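You operate a simulated robot arm through the tools that you are given. There is no shell and no other tool.

You are at the controls of a simulated two-armed robot. One attempt, no reset.

## Task
Swap the wheel in the yellow holder for the one marked 26.
Fine: free the mesh lever first, lay the old wheel on the rack, lock the lever again.

The check looks at the end state, three seconds after you hand in, the way a careful person would. Anything else that was tipped, shoved, dropped, spilled or broken makes it a failure.

## Robot
Two 6-joint arms with two-finger parallel grippers on one trunk that stands fixed in place. Base frame: the origin is at the foot of the trunk, x ahead of it, y to its left, z up. Lengths are in cm, angles in degrees, forces in N, time in s.
The left shoulder is at [5, 17, 133.2], the right one opposite. Each reaches about 109.2 cm from its shoulder. Payload 1.57 kg a hand.
The tool frame of a hand sits at the grasp point between the pads (the TCP): z along the fingers, y along the line on which they close. The tips reach 3 cm beyond it. Largest opening 8 cm; finger width 1.7, thickness 1.2; the body of the gripper, 4 by 8.2 cm, starts 8 cm behind the TCP.
Orientation is that of the tool frame in the base frame, as a unit quaternion [w, x, y, z]. With the fingers straight down and closing along the base's y, the tool's x points along the base's -x, its y along +y and its z along -z.

## Interface
- The arms move only by the tool move_arm. It takes "left_increments", "right_increments" or both (then of equal length, played together; a hand with none holds still); each is a list of rows, each a list of 7 numbers: the shift along the base's x, y, z in m, then the turn, a rotation vector about the base's x, y, z in degrees, then the finger opening in m, from 0 to 0.08. In form: [[tx, ty, tz, ax, ay, az, fingers], ...]. A call has 1 to 20 rows; each row shifts and turns the commanded pose from where the row before left it. Each row takes 0.2 s and may step no farther than 5 cm and 8.6 degrees from the row before; otherwise, or with a gripper value out of range, the whole call is refused. Where a pose cannot be reached the arm comes as near as it can. A force on the tool above 40 N (or 10 N above the force at the start of the call, whichever is more), or a blocked arm, ends the call early, and 0.2 s more pass. The fingers move at their own pace (about 4.5 cm/s each) and stop on an object; they squeeze with about 37 N. The grip force told is the motor's: it shows also when the fingers shut on nothing. Time passes only in rows, and 0.2 s behind the last, so rows that do not move let the fingers close. It gives the time, the measured TCP pose, the force on the tool (base axes), the opening and the grip force at its end, in the units of the frame above (readings bear some noise), with the torque about the TCP (base axes, N m) and any sound that the robot's microphone picked up, and new pictures: "show" is both (left out), scene, wrist or none (wrist: the cameras of the hands that moved).
- Cameras (640 x 400 px; columns grow to the right, rows downward): "scene" is now at [2.68, 3.86, 189.84]; the picture's right is [0.49, -0.87, 0.00], its down [-0.65, -0.37, -0.66] and it looks along [0.57, 0.32, -0.75] (base axes); focal length 359 px, centre (320, 200). "left" rides on the left gripper at [7.2, 0.7, -12.2] in its tool frame; the picture's right is [-0.09, 1.00, 0.00], its down [-0.84, -0.08, -0.54] and it looks along [-0.54, -0.05, 0.84] (tool axes); focal length 238 px, centre (320, 200). "right" rides on the right gripper at [7.2, -0.7, -12.2] in its tool frame; the picture's right is [0.09, 1.00, 0.00], its down [-0.84, 0.08, -0.54] and it looks along [-0.54, 0.05, 0.84] (tool axes); focal length 238 px, centre (320, 200). There is no depth. A picture from a camera that has moved, and an enlarged one, comes with that camera's place and axes in the base frame and with its lens.
- raise_lower(by): slides the trunk up (or, below 0, down) by that many cm; the arms and the scene camera ride with it, the base frame stays. It gives what a move gives, with no picture.
- pan_tilt(pan, tilt): turns the head with the scene camera to pan (to the left, within 86 degrees either way) and tilt (down, from -29 to 69), counted from straight ahead of the robot. It gives what a move gives, and a new picture of the scene camera.
- enlarge(camera, box): a new picture of the part [left, top, right, bottom] of that camera's present view, enlarged. No time passes.
- finish_job(): hands the job in; it is judged then, once.

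Places have to be worked out from the pictures, the camera data and where the tool is seen. Open the grippers and draw the arms clear of the work before you hand the job in, unless the task says otherwise.

The tools are called as a command line: name --argument value ..., lists and objects as JSON in quotes. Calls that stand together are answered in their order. move_arm: Moves the arms, as the interface text tells. Its arguments: {"type":"object","properties":{"left_increments":{"type":"array"},"right_increments":{"type":"array"},"show":{"type":"string","enum":["both","scene","wrist","none"]}},"required":[]} The other tools are called the same way: raise_lower (by) slides the trunk up or down; pan_tilt (pan, tilt) turns the head that bears the scene camera; enlarge (camera, box) takes an enlarged picture of a part of a camera's view; finish_job () hands the job in.

At the start:

```text
clock: 0.0
left_eef_pos: [53.83, 54.66, 122.29]
left_orientation: [0.001, 0.001, 1.0, 0.0]
left_wrist_force: [0.4, 0.8, -0.3]
left_ft_torque: [-0.01, -0.02, -0.02]
left_grip_width: 8.02
left_gripper_force: 0.2
right_eef_pos: [72.62, -3.19, 122.22]
right_orientation: [0.0, 0.0, 1.0, 0.0]
right_wrist_force: [-0.4, 0.7, 0.5]
right_ft_torque: [0.01, -0.01, 0.04]
right_grip_width: 8.02
right_gripper_force: 0.1
trunk travel left (down, up): [-94.7, 2.3]
head pan, tilt: [29.4, 48.7]
```

scene: 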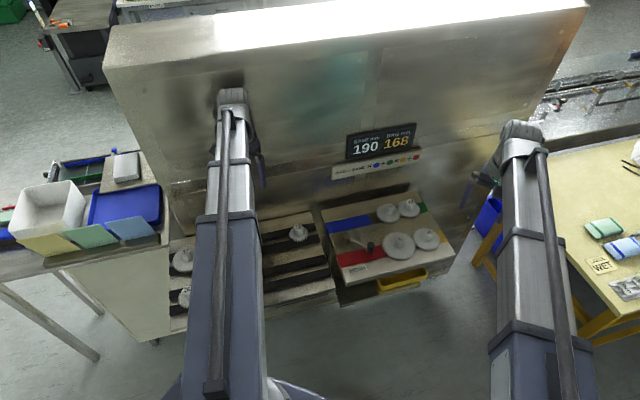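
right: 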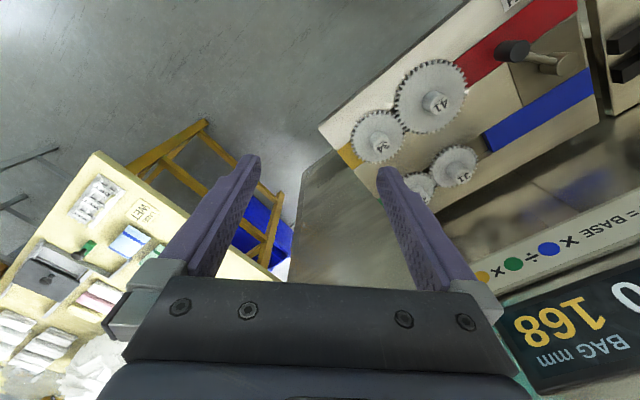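
left: 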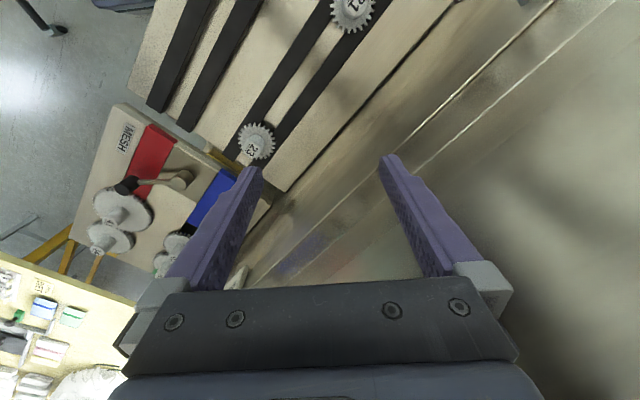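

I start by looking closely at the gear board, rack and holders with enlarged views of all cameras.

enlarge --camera "scene" --box '[300, 110, 480, 310]'

enlarge --camera "scene" --box '[150, 190, 350, 350]'

enlarge --camera "right" --box '[300, 0, 640, 220]'

enlarge --camera "left" --box '[60, 0, 420, 280]'

```text
2.00 times, centred on (390, 210) of scene
camera zoom: at [2.68, 3.86, 189.84], right [0.49, -0.87, 0.0], down [-0.65, -0.37, -0.66], along [0.57, 0.32, -0.75], focal length 718 px, centre (180, 180)
```

zoom: 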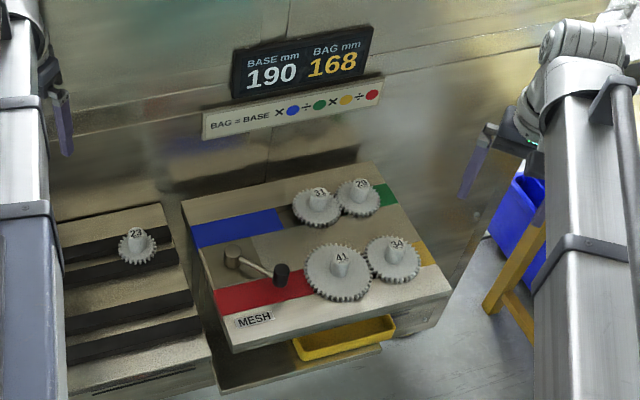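

```text
2.50 times, centred on (250, 270) of scene
camera zoom: at [2.68, 3.86, 189.84], right [0.49, -0.87, 0.0], down [-0.65, -0.37, -0.66], along [0.57, 0.32, -0.75], focal length 897 px, centre (495, 25)
```

zoom: 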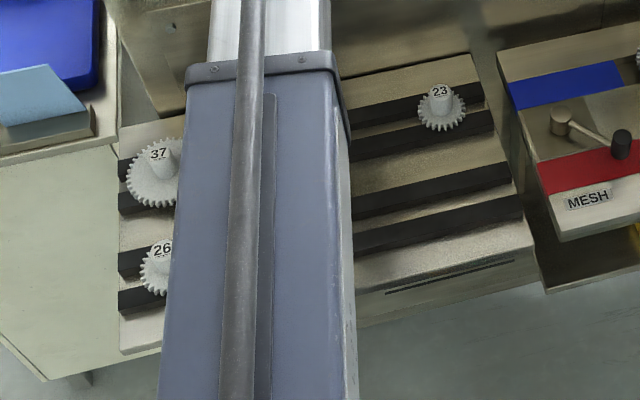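

```text
1.82 times, centred on (470, 110) of right
camera zoom: at [65.33, -3.89, 134.34], right [-0.09, 1.0, 0.0], down [0.84, 0.08, 0.54], along [0.54, 0.05, -0.84], focal length 433 px, centre (47, 364)
```

zoom: 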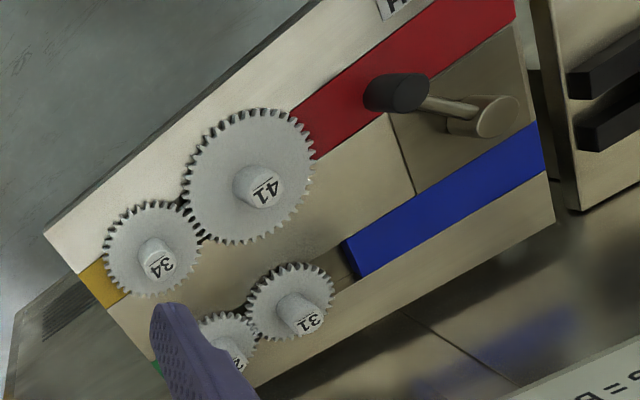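

```text
1.43 times, centred on (240, 140) of left
camera zoom: at [46.44, 55.29, 134.55], right [0.09, 1.0, 0.0], down [0.84, -0.08, 0.54], along [0.54, -0.05, -0.84], focal length 340 px, centre (434, 286)
```

zoom: 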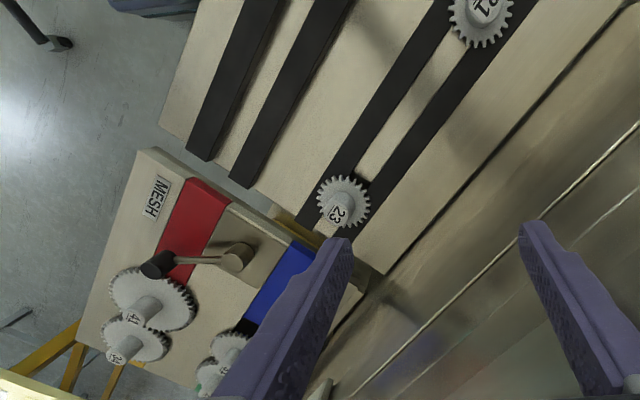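

The gearbox plate has 41 (red), 34 (yellow band), 31 (blue), 29 (green), and the rack to the left holds 37, 26 and 23 and something hidden behind the left arm. I draw the left hand back towards the robot to see the rack with its wrist camera.

move_arm --left_increments '[[-0.05, 0, 0.0, 0, 0, 0, 0.08], [-0.05, 0, 0.0, 0, 0, 0, 0.08], [-0.05, 0, 0.0, 0, 0, 0, 0.08], [-0.05, 0, 0.0, 0, 0, 0, 0.08], [-0.05, 0, 0.0, 0, 0, 0, 0.08]]'

```text
clock: 1.2
left_eef_pos: [28.7, 54.76, 122.27]
left_orientation: [0.002, 0.001, 1.0, 0.0]
left_wrist_force: [0.1, -0.5, 0.3]
left_ft_torque: [0.02, 0.0, 0.03]
left_grip_width: 8.0
left_gripper_force: 0.1
right_eef_pos: [72.39, -3.21, 122.38]
right_orientation: [-0.001, 0.001, 1.0, 0.001]
right_wrist_force: [0.2, -0.4, -0.5]
right_ft_torque: [0.03, -0.03, -0.02]
right_grip_width: 8.01
right_gripper_force: 0.0
trunk travel left (down, up): [-94.7, 2.3]
head pan, tilt: [29.4, 48.7]
camera scene: at [2.56, 3.85, 189.84], right [0.49, -0.87, 0.0], down [-0.65, -0.37, -0.66], along [0.58, 0.32, -0.75], focal length 359 px, centre (320, 200)
camera left: at [21.43, 55.36, 134.57], right [0.09, 1.0, 0.0], down [0.84, -0.08, 0.54], along [0.54, -0.05, -0.84], focal length 238 px, centre (320, 200)
```

scene: 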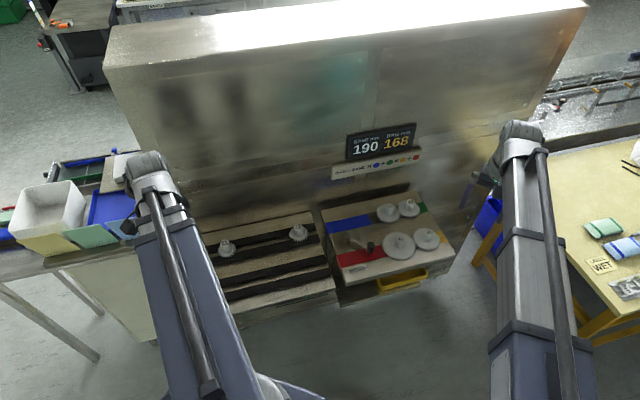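
left: 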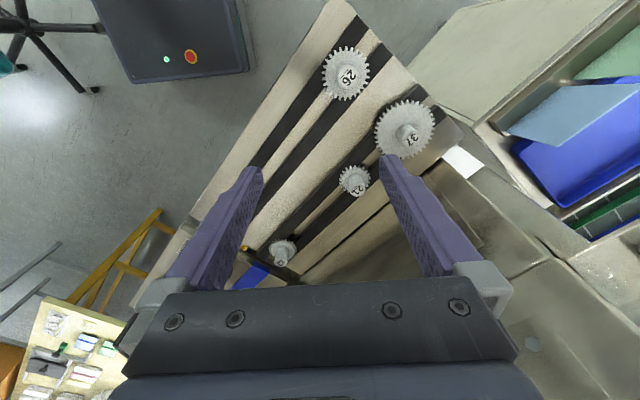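

enlarge --camera "left" --box '[200, 0, 500, 190]'

enlarge --camera "scene" --box '[190, 180, 370, 310]'

enlarge --camera "left" --box '[220, 140, 400, 290]'

```text
2.11 times, centred on (350, 95) of left
camera zoom: at [21.43, 55.36, 134.57], right [0.09, 1.0, 0.0], down [0.84, -0.08, 0.54], along [0.54, -0.05, -0.84], focal length 502 px, centre (257, 421)
```

zoom: 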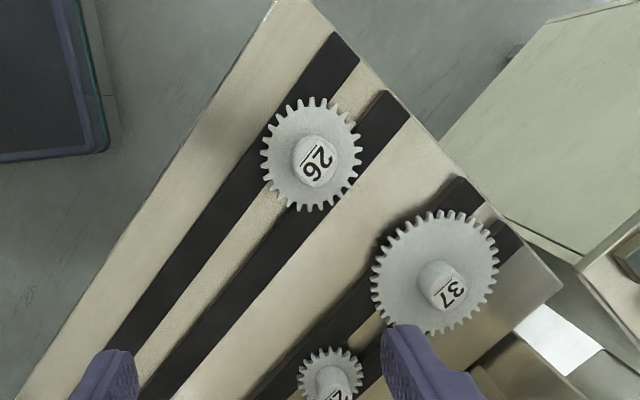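

```text
3.08 times, centred on (280, 245) of scene
camera zoom: at [2.56, 3.85, 189.84], right [0.49, -0.87, 0.0], down [-0.65, -0.37, -0.66], along [0.58, 0.32, -0.75], focal length 1104 px, centre (443, 62)
```

zoom: 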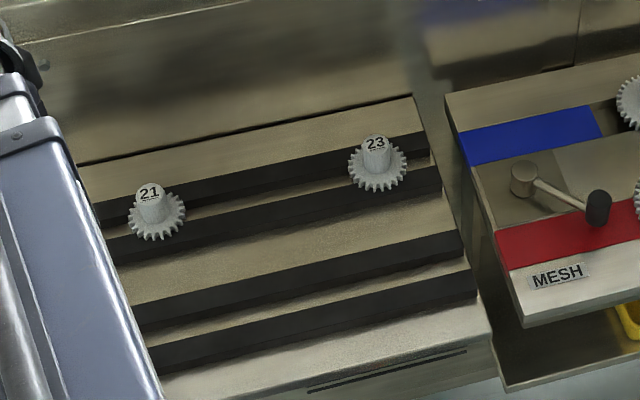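

```text
2.67 times, centred on (310, 215) of left
camera zoom: at [21.43, 55.36, 134.57], right [0.09, 1.0, 0.0], down [0.84, -0.08, 0.54], along [0.54, -0.05, -0.84], focal length 636 px, centre (347, 160)
```

zoom: 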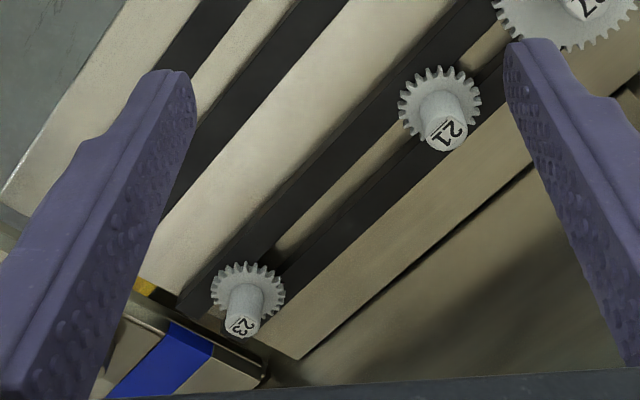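

Gear 26 and 37 lie on the outer end of the rack, 21 and 23 on the wall-side rails; there is free space on the front rails. Now I move the right hand back and left so its camera looks on the gearbox plate from a new angle.

move_arm --right_increments '[[-0.05, 0.03, 0.0, 0, 0, 0, 0.08], [-0.05, 0.03, 0.0, 0, 0, 0, 0.08], [-0.05, 0.03, 0.0, 0, 0, 0, 0.08], [-0.03, 0.03, 0.0, 0, 0, 0, 0.08]]'

```text
refused: row 1 steps farther than a row can; nothing moved
```

The step was slightly too long; I split it into smaller ones.

move_arm --right_increments '[[-0.035, 0.025, 0.0, 0, 0, 0, 0.08], [-0.035, 0.025, 0.0, 0, 0, 0, 0.08], [-0.035, 0.025, 0.0, 0, 0, 0, 0.08], [-0.035, 0.025, 0.0, 0, 0, 0, 0.08], [-0.035, 0.02, 0.0, 0, 0, 0, 0.08]]'

```text
clock: 2.4
left_eef_pos: [28.89, 54.68, 122.18]
left_orientation: [0.001, 0.0, 1.0, 0.0]
left_wrist_force: [0.4, -0.1, -0.6]
left_ft_torque: [-0.04, -0.02, -0.03]
left_grip_width: 8.01
left_gripper_force: 0.1
right_eef_pos: [54.97, 9.02, 122.28]
right_orientation: [0.0, -0.001, 1.0, -0.001]
right_wrist_force: [0.1, 0.3, 0.3]
right_ft_torque: [0.0, 0.01, 0.01]
right_grip_width: 7.98
right_gripper_force: 0.2
trunk travel left (down, up): [-94.7, 2.3]
head pan, tilt: [29.4, 48.7]
camera scene: at [2.59, 3.9, 189.84], right [0.49, -0.87, 0.0], down [-0.65, -0.37, -0.66], along [0.58, 0.32, -0.75], focal length 359 px, centre (320, 200)
camera right: at [47.68, 8.26, 134.37], right [-0.09, 1.0, 0.0], down [0.84, 0.08, 0.54], along [0.54, 0.05, -0.84], focal length 238 px, centre (320, 200)
```

scene: 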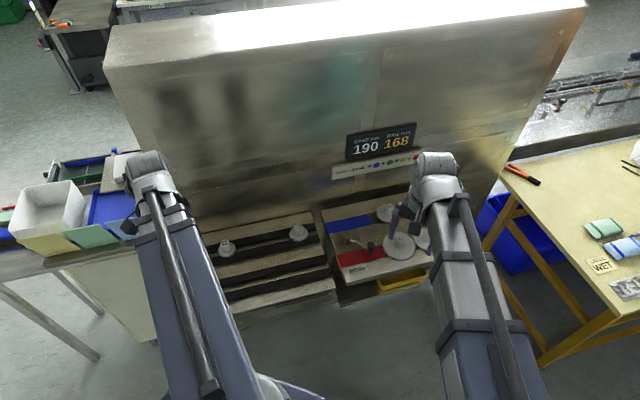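
right: 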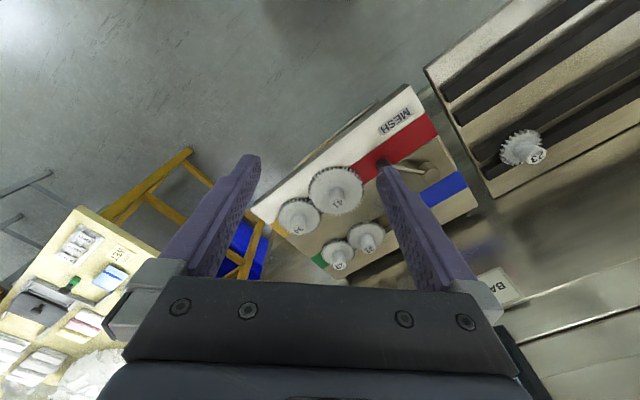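

enlarge --camera "right" --box '[250, 80, 490, 290]'

enlarge --camera "scene" --box '[310, 180, 450, 310]'

```text
1.90 times, centred on (370, 185) of right
camera zoom: at [47.68, 8.26, 134.37], right [-0.09, 1.0, 0.0], down [0.84, 0.08, 0.54], along [0.54, 0.05, -0.84], focal length 454 px, centre (225, 229)
```

zoom: 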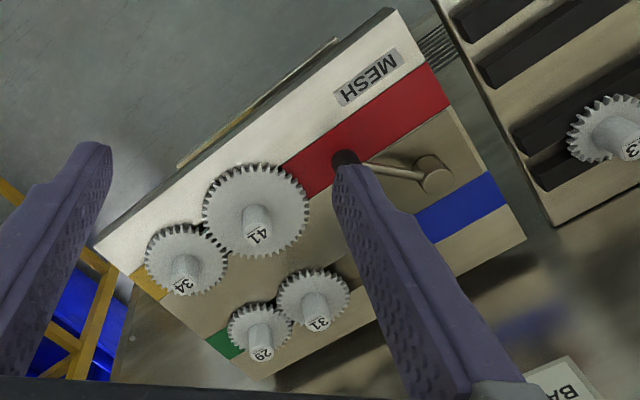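

```text
3.08 times, centred on (380, 245) of scene
camera zoom: at [2.59, 3.9, 189.84], right [0.49, -0.87, 0.0], down [-0.65, -0.37, -0.66], along [0.58, 0.32, -0.75], focal length 1104 px, centre (135, 62)
```

zoom: 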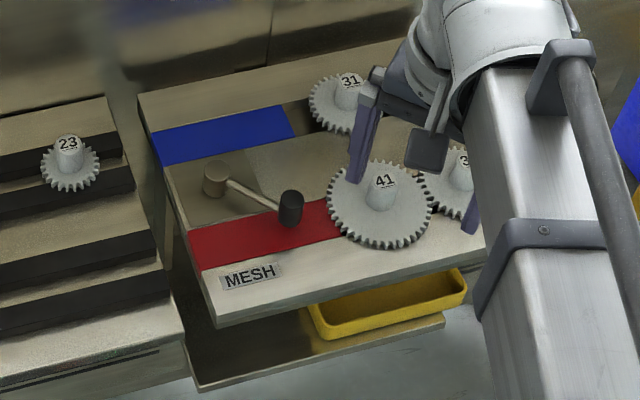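

The plate works out horizontal at z≈95 with machine axes yawed 45° (gear 34 boss top ≈(77,6.6,99), gear 41 ≈(71,13), lever knob ≈(63.5,20.5), pivot ≈(64,29)). I park the right hand to the right, turned 45° so its camera watches the plate.

move_arm --right_increments '[[0.005, -0.04, 0.0, 0, 0, 7.5, 0.08], [0.005, -0.04, 0.0, 0, 0, 7.5, 0.08], [0.005, -0.04, 0.0, 0, 0, 7.5, 0.08], [0.005, -0.04, 0.0, 0, 0, 7.5, 0.08], [0.005, -0.04, 0.0, 0, 0, 7.5, 0.08], [0.005, -0.04, 0.0, 0, 0, 7.5, 0.08]]'

```text
clock: 3.8
left_eef_pos: [28.93, 54.61, 122.36]
left_orientation: [0.001, 0.0, 1.0, 0.0]
left_wrist_force: [-0.3, 0.4, -0.4]
left_ft_torque: [-0.02, 0.01, 0.02]
left_grip_width: 7.99
left_gripper_force: 0.0
right_eef_pos: [57.83, -15.17, 122.08]
right_orientation: [0.0, -0.384, 0.923, 0.0]
right_wrist_force: [0.5, -0.1, 0.4]
right_ft_torque: [0.01, 0.0, -0.03]
right_grip_width: 8.03
right_gripper_force: 0.1
trunk travel left (down, up): [-94.7, 2.3]
head pan, tilt: [29.4, 48.7]
camera scene: at [2.68, 3.75, 189.84], right [0.49, -0.87, 0.0], down [-0.65, -0.37, -0.66], along [0.57, 0.32, -0.75], focal length 359 px, centre (320, 200)
camera right: at [53.35, -20.87, 134.33], right [-0.77, 0.64, 0.0], down [0.54, 0.65, 0.54], along [0.35, 0.42, -0.84], focal length 238 px, centre (320, 200)
```

scene: 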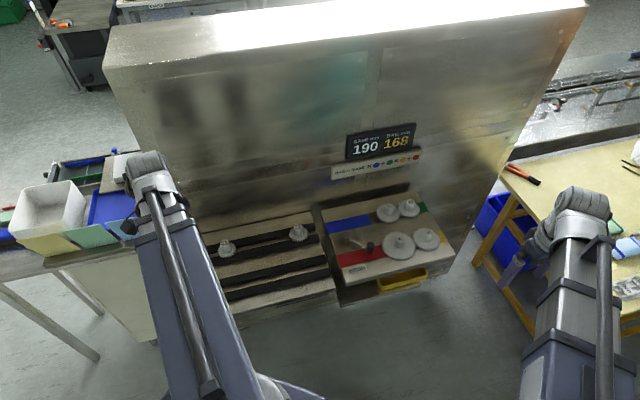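
right: 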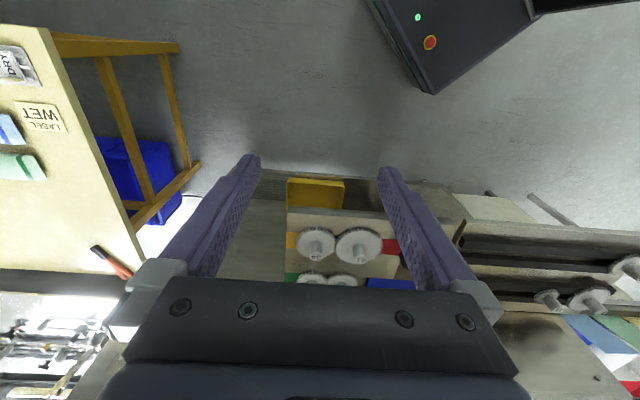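

I zoom on the right camera to check the yellow tray and the yellow band next to wheel 34.

enlarge --camera "right" --box '[240, 160, 440, 300]'

enlarge --camera "scene" --box '[315, 180, 455, 300]'

```text
2.86 times, centred on (340, 230) of right
camera zoom: at [53.35, -20.87, 134.33], right [-0.77, 0.64, 0.0], down [0.54, 0.65, 0.54], along [0.35, 0.42, -0.84], focal length 681 px, centre (263, 114)
```

zoom: 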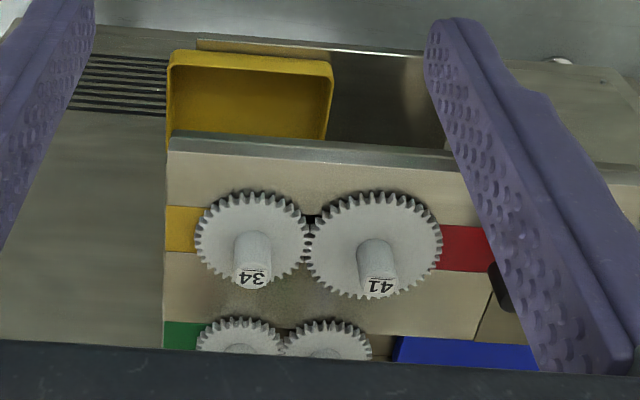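

```text
3.33 times, centred on (385, 240) of scene
camera zoom: at [2.68, 3.75, 189.84], right [0.49, -0.87, 0.0], down [-0.65, -0.37, -0.66], along [0.57, 0.32, -0.75], focal length 1196 px, centre (103, 67)
```

zoom: 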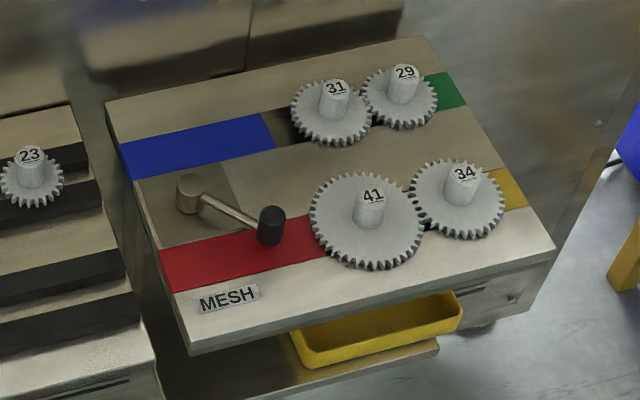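

Confirmed: yellow band belongs to wheel 34, and the shafts sit in slots. Now I bring the left hand, turned 45°, to a place from where its camera sees lever and slots up close.

move_arm --left_increments '[[0.02, -0.031, -0.003, 0, 0, 3.75, 0.08], [0.02, -0.031, -0.003, 0, 0, 3.75, 0.08], [0.02, -0.031, -0.003, 0, 0, 3.75, 0.08], [0.02, -0.031, -0.003, 0, 0, 3.75, 0.08], [0.02, -0.031, -0.003, 0, 0, 3.75, 0.08], [0.02, -0.031, -0.003, 0, 0, 3.75, 0.08], [0.02, -0.031, -0.003, 0, 0, 3.75, 0.08], [0.02, -0.031, -0.003, 0, 0, 3.75, 0.08], [0.02, -0.031, -0.003, 0, 0, 3.75, 0.08], [0.02, -0.031, -0.003, 0, 0, 3.75, 0.08], [0.02, -0.031, -0.003, 0, 0, 3.75, 0.08], [0.02, -0.031, -0.003, 0, 0, 3.75, 0.08]]'

```text
clock: 6.4
left_eef_pos: [53.37, 17.77, 122.26]
left_orientation: [0.001, -0.383, 0.924, 0.001]
left_wrist_force: [-0.3, -0.4, 0.1]
left_ft_torque: [0.01, 0.02, 0.0]
left_grip_width: 8.01
left_gripper_force: 0.1
left hand out of reach, approached as far as the arm can: row 1, 3, 4, 5, 7, 9, 11, 12
right_eef_pos: [57.9, -15.24, 122.21]
right_orientation: [0.0, -0.382, 0.924, 0.0]
right_wrist_force: [0.7, -0.4, -0.5]
right_ft_torque: [-0.01, 0.03, 0.02]
right_grip_width: 8.0
right_gripper_force: 0.0
trunk travel left (down, up): [-94.7, 2.3]
head pan, tilt: [29.4, 48.7]
camera scene: at [2.73, 3.79, 189.84], right [0.49, -0.87, 0.0], down [-0.65, -0.37, -0.66], along [0.57, 0.32, -0.75], focal length 359 px, centre (320, 200)
camera left: at [47.62, 13.18, 134.54], right [-0.64, 0.77, 0.0], down [0.65, 0.54, 0.54], along [0.42, 0.35, -0.84], focal length 238 px, centre (320, 200)
```

scene: 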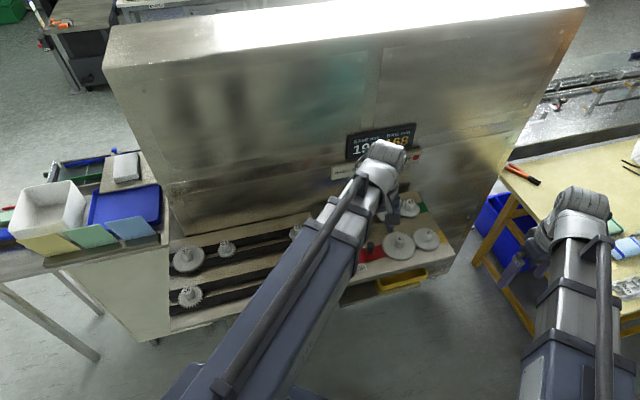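
left: 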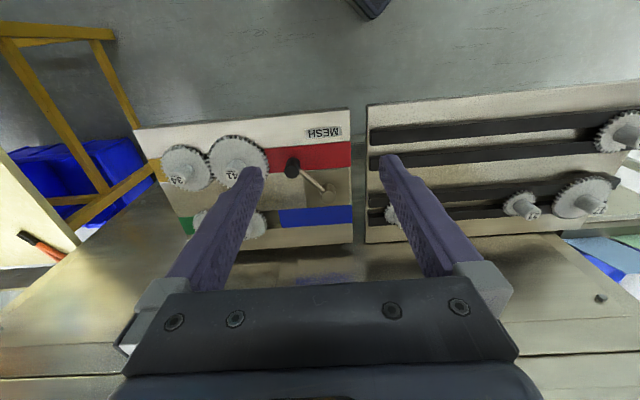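

The hand could not go lower than 122 here (arm limit), so I'll lower the trunk for the work. First a close look at the lever.

enlarge --camera "left" --box '[130, 100, 370, 250]'

enlarge --camera "left" --box '[260, 115, 360, 235]'

enlarge --camera "scene" --box '[150, 220, 270, 340]'

```text
2.67 times, centred on (250, 175) of left
camera zoom: at [47.62, 13.18, 134.54], right [-0.64, 0.77, 0.0], down [0.65, 0.54, 0.54], along [0.42, 0.35, -0.84], focal length 636 px, centre (507, 267)
```

zoom: 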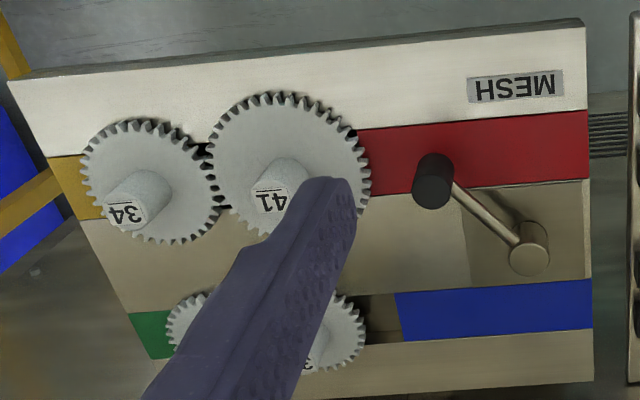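

```text
3.33 times, centred on (310, 175) of left
camera zoom: at [47.62, 13.18, 134.54], right [-0.64, 0.77, 0.0], down [0.65, 0.54, 0.54], along [0.42, 0.35, -0.84], focal length 794 px, centre (353, 283)
```

zoom: 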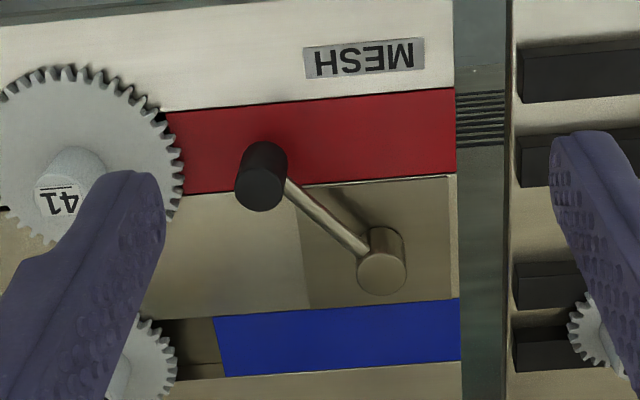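

```text
3.33 times, centred on (210, 280) of scene
camera zoom: at [2.73, 3.79, 189.84], right [0.49, -0.87, 0.0], down [-0.65, -0.37, -0.66], along [0.57, 0.32, -0.75], focal length 1196 px, centre (687, -67)
```

zoom: 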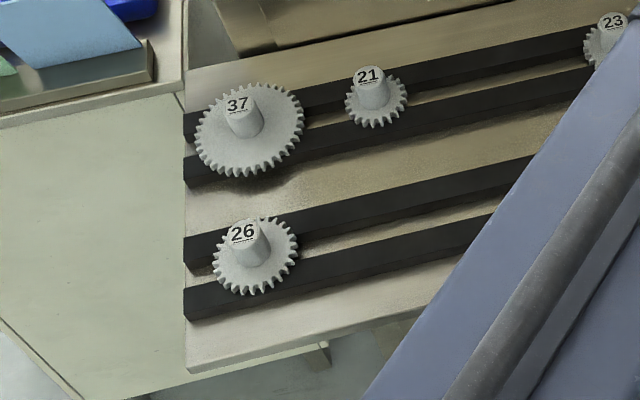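

The lever has a vertical post pivot ≈(64,29) and a black knob ≈(63.8,20.8). I test whether the hand can really not descend here, with a small downward move.

move_arm --left_increments '[[0, 0, -0.01, 0, 0, 0, 0.08], [0, 0, -0.01, 0, 0, 0, 0.08]]' --show "none"

```text
clock: 7.0
left_eef_pos: [53.17, 17.81, 122.23]
left_orientation: [0.001, -0.383, 0.924, 0.0]
left_wrist_force: [0.6, -0.2, -0.4]
left_ft_torque: [0.0, -0.02, 0.04]
left_grip_width: 8.0
left_gripper_force: 0.1
left hand out of reach, approached as far as the arm can: row 1, 2
right_eef_pos: [57.94, -15.11, 122.19]
right_orientation: [0.0, -0.382, 0.924, 0.0]
right_wrist_force: [0.6, -0.4, 0.3]
right_ft_torque: [-0.04, 0.0, -0.01]
right_grip_width: 8.01
right_gripper_force: 0.0
trunk travel left (down, up): [-94.7, 2.3]
head pan, tilt: [29.4, 48.7]
```

The hand is at its lowest relative to the trunk (about 11 cm below the shoulder), so I raise both hands 15 cm before lowering the trunk.

move_arm --left_increments '[[0, 0, 0.04, 0, 0, 0, 0.08], [0, 0, 0.04, 0, 0, 0, 0.08], [0, 0, 0.04, 0, 0, 0, 0.08], [0, 0, 0.04, 0, 0, 0, 0.08]]' --right_increments '[[0, 0, 0.04, 0, 0, 0, 0.08], [0, 0, 0.04, 0, 0, 0, 0.08], [0, 0, 0.04, 0, 0, 0, 0.08], [0, 0, 0.04, 0, 0, 0, 0.08]]' --show "none"

```text
clock: 8.0
left_eef_pos: [53.21, 17.83, 122.29]
left_orientation: [0.001, -0.382, 0.924, 0.0]
left_wrist_force: [-0.2, 0.4, -0.6]
left_ft_torque: [0.01, 0.0, 0.01]
left_grip_width: 8.0
left_gripper_force: 0.0
left hand out of reach, approached as far as the arm can: row 1, 2, 3, 4
right_eef_pos: [57.94, -15.18, 122.38]
right_orientation: [0.0, -0.383, 0.924, 0.0]
right_wrist_force: [-0.8, 0.5, -0.3]
right_ft_torque: [-0.01, -0.01, -0.04]
right_grip_width: 8.01
right_gripper_force: 0.1
right hand out of reach, approached as far as the arm can: row 1, 2, 3, 4
trunk travel left (down, up): [-94.7, 2.3]
head pan, tilt: [29.4, 48.7]
```

Height does not change by arm motion at all: vertical travel comes only from the trunk, so both hands go up and down together. I place the left hand over the lever knob (≈(63.5,20.7), top z≈99), turned so the fingers will straddle it along x, opening reduced to 5 cm.

move_arm --left_increments '[[0.0172, 0.0048, 0, 0, 0, 7.5, 0.06], [0.0172, 0.0048, 0, 0, 0, 7.5, 0.05], [0.0172, 0.0048, 0, 0, 0, 7.5, 0.05], [0.0172, 0.0048, 0, 0, 0, 7.5, 0.05], [0.0172, 0.0048, 0, 0, 0, 7.5, 0.05], [0.0172, 0.0048, 0, 0, 0, 7.5, 0.05]]'

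```text
clock: 9.4
left_eef_pos: [63.52, 20.6, 122.19]
left_orientation: [0.0, 0.708, -0.706, -0.002]
left_wrist_force: [-0.8, 0.3, 0.1]
left_ft_torque: [0.04, -0.01, -0.02]
left_grip_width: 5.02
left_gripper_force: 0.0
right_eef_pos: [57.91, -15.15, 122.32]
right_orientation: [0.0, -0.384, 0.923, 0.001]
right_wrist_force: [-0.1, 0.5, 0.0]
right_ft_torque: [-0.01, 0.02, -0.01]
right_grip_width: 8.02
right_gripper_force: 0.0
trunk travel left (down, up): [-94.7, 2.3]
head pan, tilt: [29.4, 48.7]
camera scene: at [2.73, 3.87, 189.84], right [0.49, -0.87, 0.0], down [-0.65, -0.37, -0.66], along [0.57, 0.32, -0.75], focal length 359 px, centre (320, 200)
camera left: at [62.72, 13.39, 134.53], right [-1.0, 0.09, 0.0], down [0.08, 0.84, 0.54], along [0.05, 0.54, -0.84], focal length 238 px, centre (320, 200)
```

scene: 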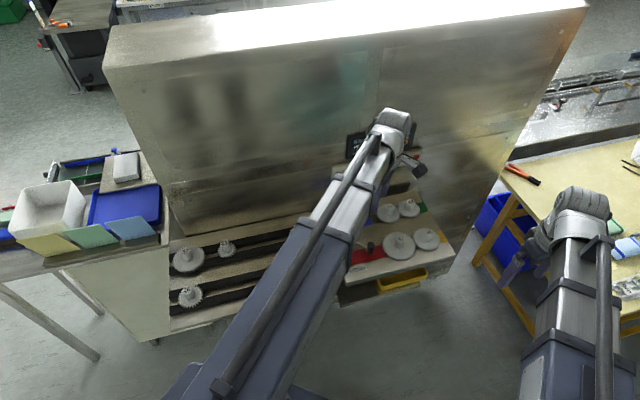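
left: 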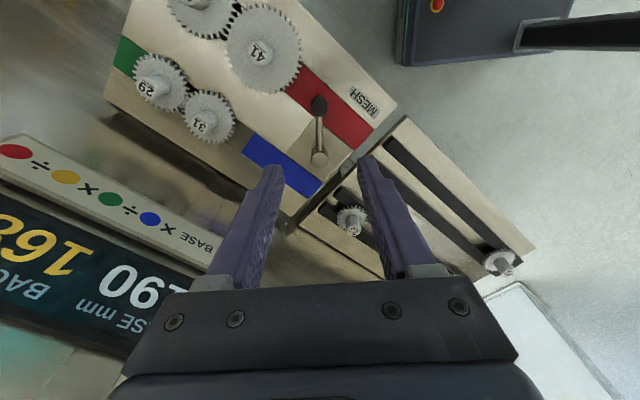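

The knob appears almost exactly where I expect it below the TCP. I enlarge to check the alignment before lowering.

enlarge --camera "left" --box '[240, 60, 400, 180]'

```text
3.33 times, centred on (320, 120) of left
camera zoom: at [62.72, 13.39, 134.53], right [-1.0, 0.09, 0.0], down [0.08, 0.84, 0.54], along [0.05, 0.54, -0.84], focal length 794 px, centre (320, 467)
```

zoom: 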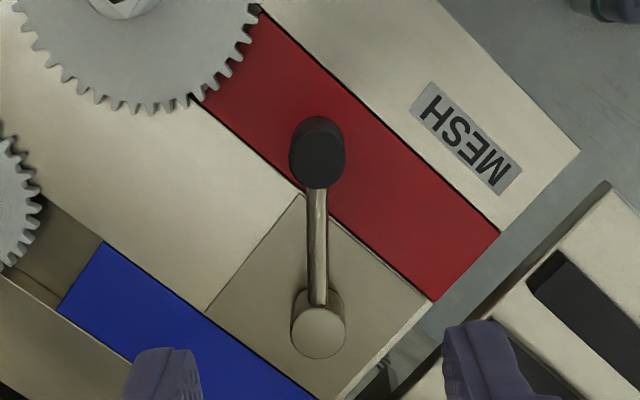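

Alignment matches to a few mm. I lower the trunk 17 cm first, staying clear of the knob top.

raise_lower --by -17

enlarge --camera "left" --box '[160, 60, 480, 300]'

enlarge --camera "scene" --box '[0, 0, 640, 400]'

```text
clock: 11.3
left_eef_pos: [63.32, 20.6, 105.17]
left_orientation: [0.001, -0.706, 0.708, 0.001]
left_wrist_force: [-0.4, 0.9, -0.9]
left_ft_torque: [-0.02, 0.03, 0.01]
left_grip_width: 5.0
left_gripper_force: 0.1
right_eef_pos: [57.98, -15.15, 105.13]
right_orientation: [0.0, -0.382, 0.924, -0.001]
right_wrist_force: [0.0, -0.5, 0.1]
right_ft_torque: [0.05, 0.01, 0.01]
right_grip_width: 7.98
right_gripper_force: 0.1
trunk travel left (down, up): [-77.7, 19.3]
head pan, tilt: [29.4, 48.7]
```

```text
1.67 times, centred on (320, 180) of left
camera zoom: at [62.62, 13.37, 117.56], right [-1.0, 0.09, 0.0], down [0.08, 0.84, 0.54], along [0.05, 0.54, -0.84], focal length 397 px, centre (320, 233)
```

zoom: 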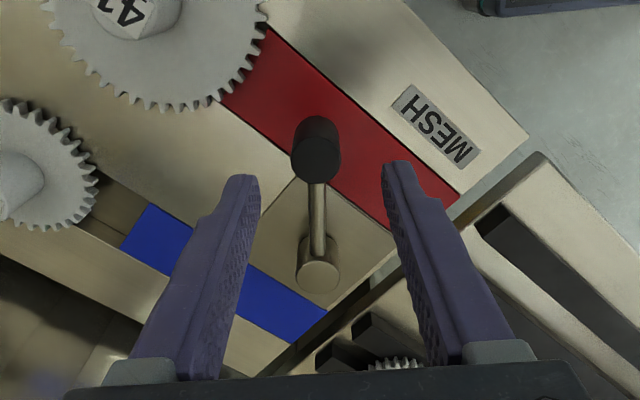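

```text
1.00 times, centred on (320, 200) of scene (not enlarged: the box is as wide or as high as the picture)
camera zoom: at [2.66, 3.85, 172.85], right [0.49, -0.87, 0.0], down [-0.65, -0.37, -0.66], along [0.58, 0.32, -0.75], focal length 359 px, centre (320, 200)
```

zoom: 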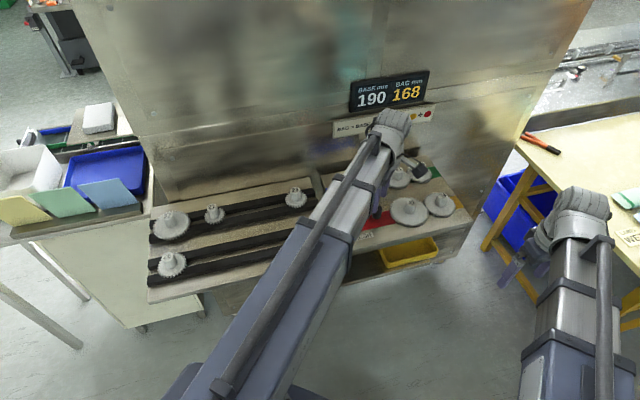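

Knob is centred between the fingers. I lower another 4 cm, watching the force.

raise_lower --by -4

enlarge --camera "left" --box '[160, 60, 480, 300]'

```text
clock: 12.2
left_eef_pos: [63.48, 20.57, 101.33]
left_orientation: [0.0, -0.706, 0.708, 0.001]
left_wrist_force: [-1.0, 1.0, 0.3]
left_ft_torque: [-0.02, -0.02, 0.04]
left_grip_width: 4.99
left_gripper_force: 0.1
right_eef_pos: [57.87, -15.09, 101.2]
right_orientation: [0.0, -0.383, 0.924, 0.0]
right_wrist_force: [0.4, 0.2, -0.7]
right_ft_torque: [-0.02, 0.01, 0.02]
right_grip_width: 8.0
right_gripper_force: 0.2
trunk travel left (down, up): [-73.7, 23.3]
head pan, tilt: [29.4, 48.7]
```

```text
1.67 times, centred on (320, 180) of left
camera zoom: at [62.62, 13.37, 113.56], right [-1.0, 0.09, 0.0], down [0.08, 0.84, 0.54], along [0.05, 0.54, -0.84], focal length 397 px, centre (320, 233)
```

zoom: 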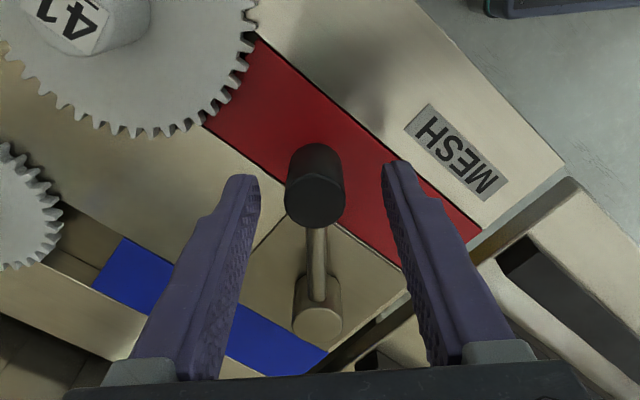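

Knob top now works out at z≈100.5, centred between the fingers and about 2 cm deep. I close on it.

move_arm --left_increments '[[0, 0, 0, 0, 0, 0, 0.02], [0, 0, 0, 0, 0, 0, 0.02], [0, 0, 0, 0, 0, 0, 0.02]]' --show "wrist"

```text
clock: 12.9
left_eef_pos: [63.37, 20.52, 101.25]
left_orientation: [0.0, -0.706, 0.708, 0.001]
left_wrist_force: [0.6, -0.3, 0.2]
left_ft_torque: [0.01, 0.19, -0.04]
left_grip_width: 2.31
left_gripper_force: 23.9
right_eef_pos: [57.92, -15.19, 101.28]
right_orientation: [0.0, -0.383, 0.924, 0.0]
right_wrist_force: [-0.2, 0.0, -1.2]
right_ft_torque: [0.03, 0.02, 0.01]
right_grip_width: 8.0
right_gripper_force: 0.2
trunk travel left (down, up): [-73.7, 23.3]
head pan, tilt: [29.4, 48.7]
camera left: at [62.63, 13.36, 113.55], right [-1.0, 0.09, 0.0], down [0.08, 0.84, 0.54], along [0.05, 0.54, -0.84], focal length 238 px, centre (320, 200)
```

left: 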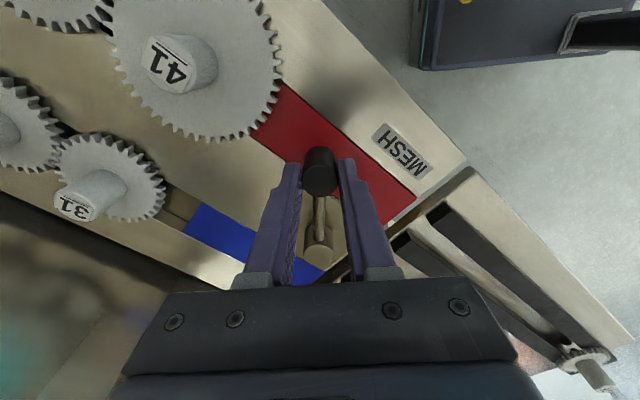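

The knob is held (2.3 cm wide). I try a small swing in the +x direction (counter-clockwise about the pivot) and read the force.

move_arm --left_increments '[[0.003, 0.0, 0, 0, 0, 2.0, 0.02], [0.003, 0.0, 0, 0, 0, 2.0, 0.02]]' --show "none"

```text
clock: 13.6
left_eef_pos: [63.78, 20.6, 101.22]
left_orientation: [0.0, 0.731, -0.682, -0.001]
left_wrist_force: [-21.5, -4.1, -18.6]
left_ft_torque: [-0.02, 0.01, 0.15]
left_grip_width: 2.28
left_gripper_force: 35.6
right_eef_pos: [57.84, -15.14, 101.24]
right_orientation: [-0.001, -0.383, 0.924, 0.0]
right_wrist_force: [0.2, -1.2, 0.6]
right_ft_torque: [0.02, -0.02, -0.02]
right_grip_width: 8.03
right_gripper_force: 0.0
trunk travel left (down, up): [-73.7, 23.3]
head pan, tilt: [29.4, 48.7]
```

It resists with 20 N (stop), so I return and try the opposite direction.

move_arm --left_increments '[[-0.003, 0.0, 0, 0, 0, -2.0, 0.02], [-0.003, 0.0, 0, 0, 0, -2.0, 0.02]]' --show "none"

move_arm --left_increments '[[-0.003, 0.0, 0, 0, 0, -2.0, 0.02], [-0.003, 0.0, 0, 0, 0, -2.0, 0.02]]' --show "none"

```text
clock: 14.2
left_eef_pos: [63.51, 20.6, 101.22]
left_orientation: [0.002, -0.706, 0.708, 0.0]
left_wrist_force: [-3.2, -5.9, -4.9]
left_ft_torque: [-0.53, 0.53, 0.25]
left_grip_width: 2.27
left_gripper_force: 35.7
right_eef_pos: [57.92, -15.06, 101.3]
right_orientation: [0.0, -0.383, 0.924, 0.0]
right_wrist_force: [0.5, -0.4, 1.0]
right_ft_torque: [0.04, 0.0, 0.04]
right_grip_width: 7.97
right_gripper_force: 0.0
trunk travel left (down, up): [-73.7, 23.3]
head pan, tilt: [29.4, 48.7]
```

```text
clock: 14.8
left_eef_pos: [62.9, 20.61, 101.25]
left_orientation: [0.001, -0.682, 0.732, 0.0]
left_wrist_force: [3.0, -0.2, 6.4]
left_ft_torque: [-0.04, 0.19, -0.2]
left_grip_width: 2.31
left_gripper_force: 35.8
right_eef_pos: [57.87, -15.22, 101.19]
right_orientation: [0.0, -0.383, 0.924, 0.0]
right_wrist_force: [0.3, 0.7, -0.6]
right_ft_torque: [-0.01, 0.0, 0.03]
right_grip_width: 7.96
right_gripper_force: 0.1
trunk travel left (down, up): [-73.7, 23.3]
head pan, tilt: [29.4, 48.7]
```

It yields to the -x side with little force. I look at how the lever has moved.

enlarge --camera "left" --box '[220, 100, 420, 280]'

enlarge --camera "scene" --box '[330, 140, 490, 260]'

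```text
2.22 times, centred on (320, 190) of left
camera zoom: at [61.58, 13.51, 113.56], right [-0.99, 0.16, 0.0], down [0.14, 0.83, 0.55], along [0.09, 0.54, -0.84], focal length 530 px, centre (320, 222)
```

zoom: 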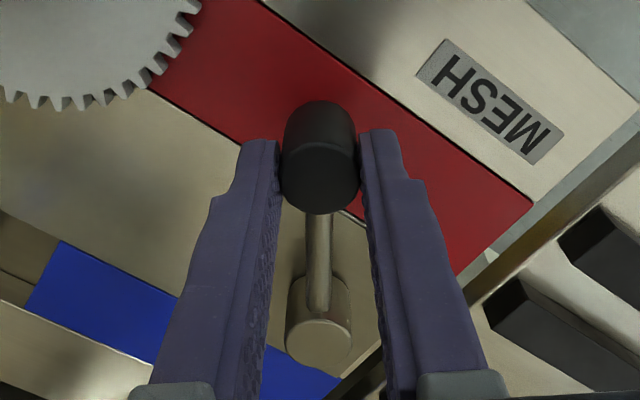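

```text
3.33 times, centred on (410, 200) of scene
camera zoom: at [2.68, 3.84, 168.86], right [0.49, -0.87, 0.0], down [-0.65, -0.37, -0.66], along [0.58, 0.32, -0.75], focal length 1196 px, centre (20, 200)
```

zoom: 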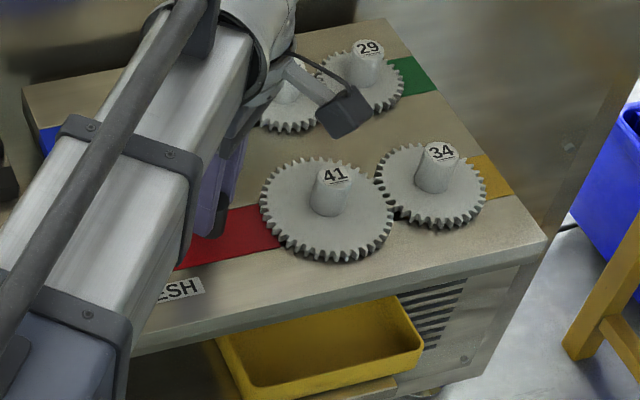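

The lever turns clockwise about its post. I follow the arc for another 16°, turning the hand with it.

move_arm --left_increments '[[-0.00575, 0.0008, 0, 0, 0, -4.0, 0.02], [-0.00569, 0.00143, 0, 0, 0, -4.0, 0.02], [-0.00557, 0.00183, 0, 0, 0, -4.0, 0.02], [-0.00542, 0.00222, 0, 0, 0, -4.0, 0.02]]' --show "both"

```text
clock: 15.8
left_eef_pos: [60.45, 21.54, 101.3]
left_orientation: [0.002, -0.574, 0.819, 0.001]
left_wrist_force: [6.0, 16.9, 17.0]
left_ft_torque: [0.4, 0.14, 0.12]
left_grip_width: 2.29
left_gripper_force: 35.3
right_eef_pos: [57.91, -14.98, 101.29]
right_orientation: [0.0, -0.382, 0.924, -0.001]
right_wrist_force: [0.1, -0.3, -0.3]
right_ft_torque: [0.02, -0.03, -0.02]
right_grip_width: 8.01
right_gripper_force: 0.0
trunk travel left (down, up): [-73.7, 23.3]
head pan, tilt: [29.4, 48.7]
camera scene: at [2.6, 4.04, 168.85], right [0.49, -0.87, 0.0], down [-0.65, -0.37, -0.66], along [0.58, 0.32, -0.75], focal length 359 px, centre (320, 200)
camera left: at [57.27, 14.88, 113.55], right [-0.9, 0.43, 0.0], down [0.36, 0.76, 0.55], along [0.23, 0.49, -0.84], focal length 238 px, centre (320, 200)
```

scene: 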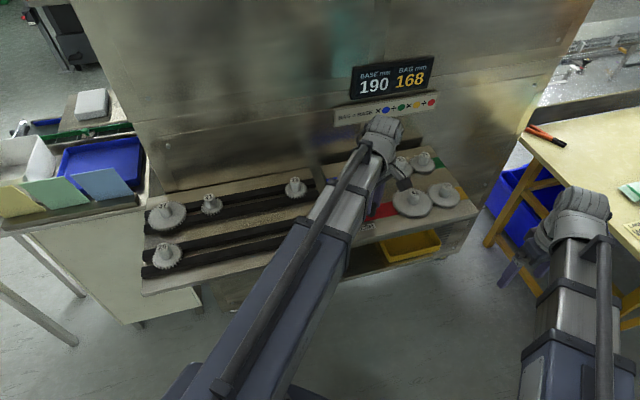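
left: 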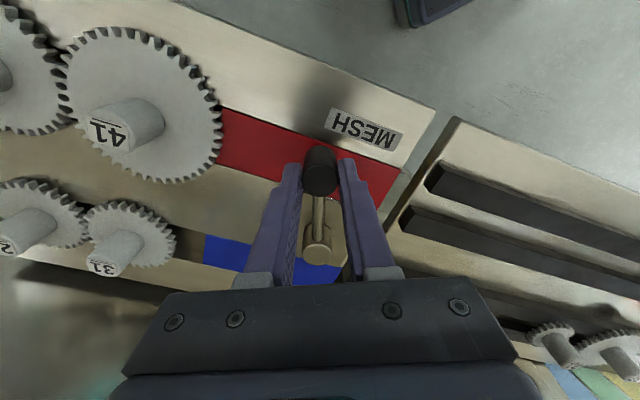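

Force rises with a radial (inward) part, so my arc is a bit too wide or it nears the end. I enlarge to re-measure the pivot and lever angle.

enlarge --camera "left" --box '[220, 100, 420, 280]'

enlarge --camera "scene" --box '[330, 140, 490, 260]'

```text
2.22 times, centred on (320, 190) of left
camera zoom: at [57.27, 14.88, 113.55], right [-0.9, 0.43, 0.0], down [0.36, 0.76, 0.55], along [0.23, 0.49, -0.84], focal length 530 px, centre (320, 222)
```

zoom: 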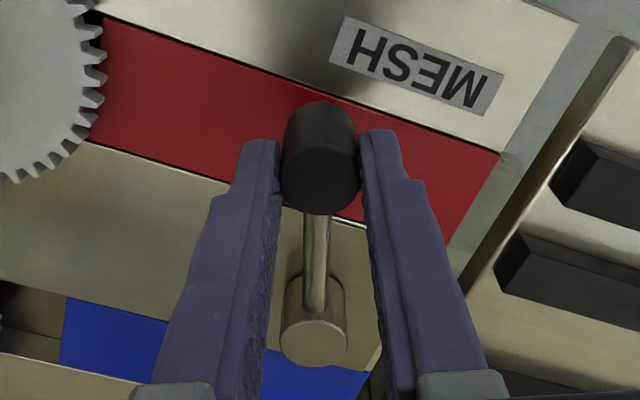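

```text
3.33 times, centred on (410, 200) of scene
camera zoom: at [2.6, 4.04, 168.85], right [0.49, -0.87, 0.0], down [-0.65, -0.37, -0.66], along [0.58, 0.32, -0.75], focal length 1196 px, centre (20, 200)
```

zoom: 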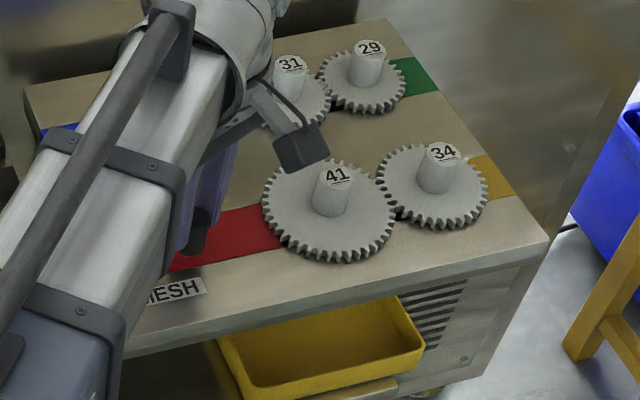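

The knob is rigidly clamped, so any mismatch of arcs shows up as side force. I ease the grip to a loose straddle (3.2 cm) so that the fingers only push tangentially, and read the forces.

move_arm --left_increments '[[0, 0, 0, 0, 0, 0, 0.032], [0, 0, 0, 0, 0, 0, 0.032]]' --show "wrist"

enlarge --camera "left" --box '[220, 100, 420, 280]'

```text
clock: 16.4
left_eef_pos: [60.6, 21.17, 101.24]
left_orientation: [0.0, -0.574, 0.819, 0.001]
left_wrist_force: [-0.5, 0.5, -0.5]
left_ft_torque: [-0.03, 0.02, -0.01]
left_grip_width: 3.23
left_gripper_force: 0.0
right_eef_pos: [57.91, -15.2, 101.12]
right_orientation: [0.001, -0.383, 0.924, 0.0]
right_wrist_force: [-0.9, 1.0, 0.6]
right_ft_torque: [0.0, -0.01, -0.02]
right_grip_width: 8.0
right_gripper_force: 0.1
trunk travel left (down, up): [-73.7, 23.3]
head pan, tilt: [29.4, 48.7]
camera left: at [57.29, 14.54, 113.55], right [-0.9, 0.43, 0.0], down [0.36, 0.76, 0.54], along [0.23, 0.49, -0.84], focal length 238 px, centre (320, 200)
```

left: 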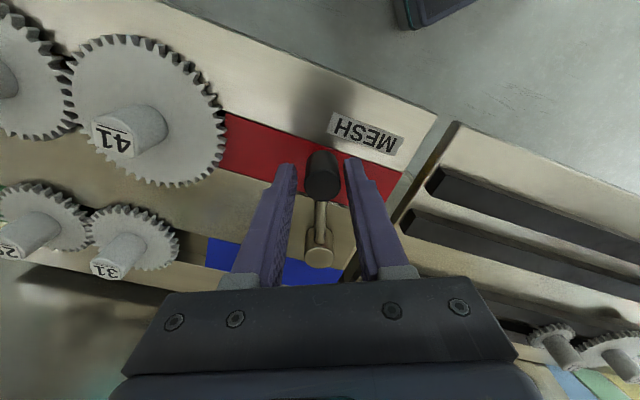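

```text
2.22 times, centred on (320, 190) of left
camera zoom: at [57.29, 14.54, 113.55], right [-0.9, 0.43, 0.0], down [0.36, 0.76, 0.54], along [0.23, 0.49, -0.84], focal length 530 px, centre (320, 222)
```

zoom: 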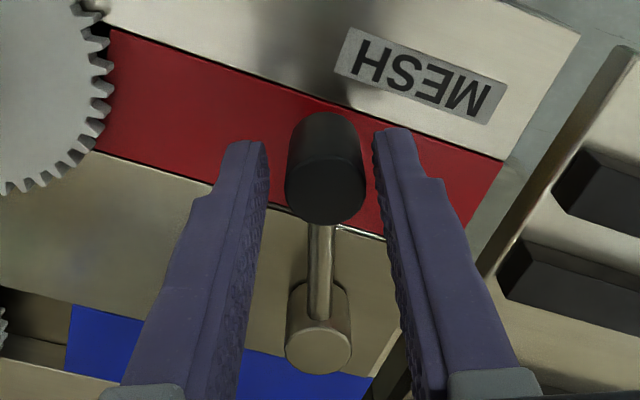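

The lever stays in place at about 22° from its start. I continue the push clockwise in small steps with loose fingers.

move_arm --left_increments '[[-0.0068, 0.0034, 0, 0, 0, -5.0, 0.032], [-0.0064, 0.0039, 0, 0, 0, -5.0, 0.032]]' --show "wrist"

```text
clock: 16.9
left_eef_pos: [59.16, 21.97, 101.3]
left_orientation: [0.0, -0.499, 0.867, 0.0]
left_wrist_force: [1.0, -0.8, 0.4]
left_ft_torque: [-0.01, -0.02, -0.03]
left_grip_width: 3.28
left_gripper_force: 0.5
right_eef_pos: [57.88, -15.07, 101.22]
right_orientation: [0.0, -0.382, 0.924, 0.0]
right_wrist_force: [0.4, 0.1, -0.3]
right_ft_torque: [0.0, -0.04, 0.03]
right_grip_width: 8.01
right_gripper_force: 0.1
trunk travel left (down, up): [-73.7, 23.3]
head pan, tilt: [29.4, 48.7]
camera left: at [54.89, 16.03, 113.55], right [-0.81, 0.58, 0.0], down [0.49, 0.68, 0.54], along [0.32, 0.44, -0.84], focal length 238 px, centre (320, 200)
```

left: 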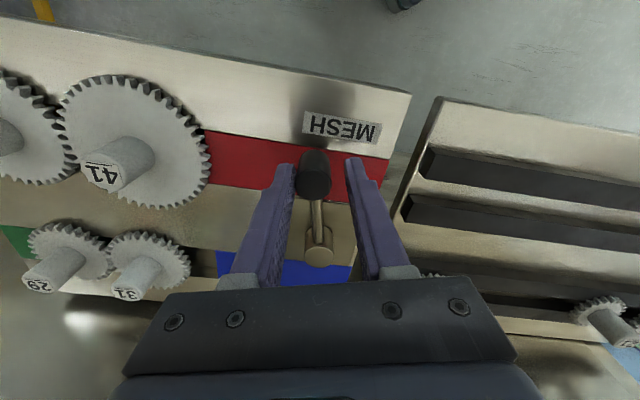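

It moves with about 1 N. Continuing.

move_arm --left_increments '[[-0.0059, 0.0047, 0, 0, 0, -5.0, 0.032], [-0.00555, 0.00504, 0, 0, 0, -5.0, 0.032], [-0.00505, 0.00556, 0, 0, 0, -5.0, 0.032]]' --show "wrist"

```text
clock: 17.8
left_eef_pos: [57.56, 23.33, 101.32]
left_orientation: [0.0, -0.381, 0.925, 0.0]
left_wrist_force: [0.3, -0.1, -0.2]
left_ft_torque: [0.03, 0.0, 0.03]
left_grip_width: 3.27
left_gripper_force: 0.7
right_eef_pos: [57.86, -15.09, 101.35]
right_orientation: [-0.001, -0.383, 0.924, -0.001]
right_wrist_force: [-0.2, -0.4, -0.1]
right_ft_torque: [-0.02, 0.0, -0.02]
right_grip_width: 8.0
right_gripper_force: 0.0
trunk travel left (down, up): [-73.7, 23.3]
head pan, tilt: [29.4, 48.7]
camera left: at [51.9, 18.87, 113.55], right [-0.64, 0.77, 0.0], down [0.65, 0.53, 0.54], along [0.42, 0.35, -0.84], focal length 238 px, centre (320, 200)
```

left: 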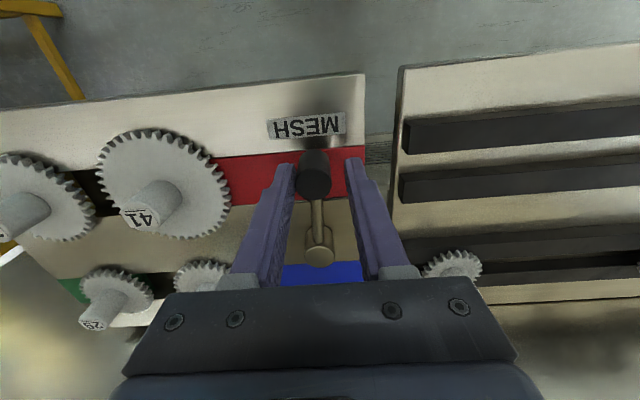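

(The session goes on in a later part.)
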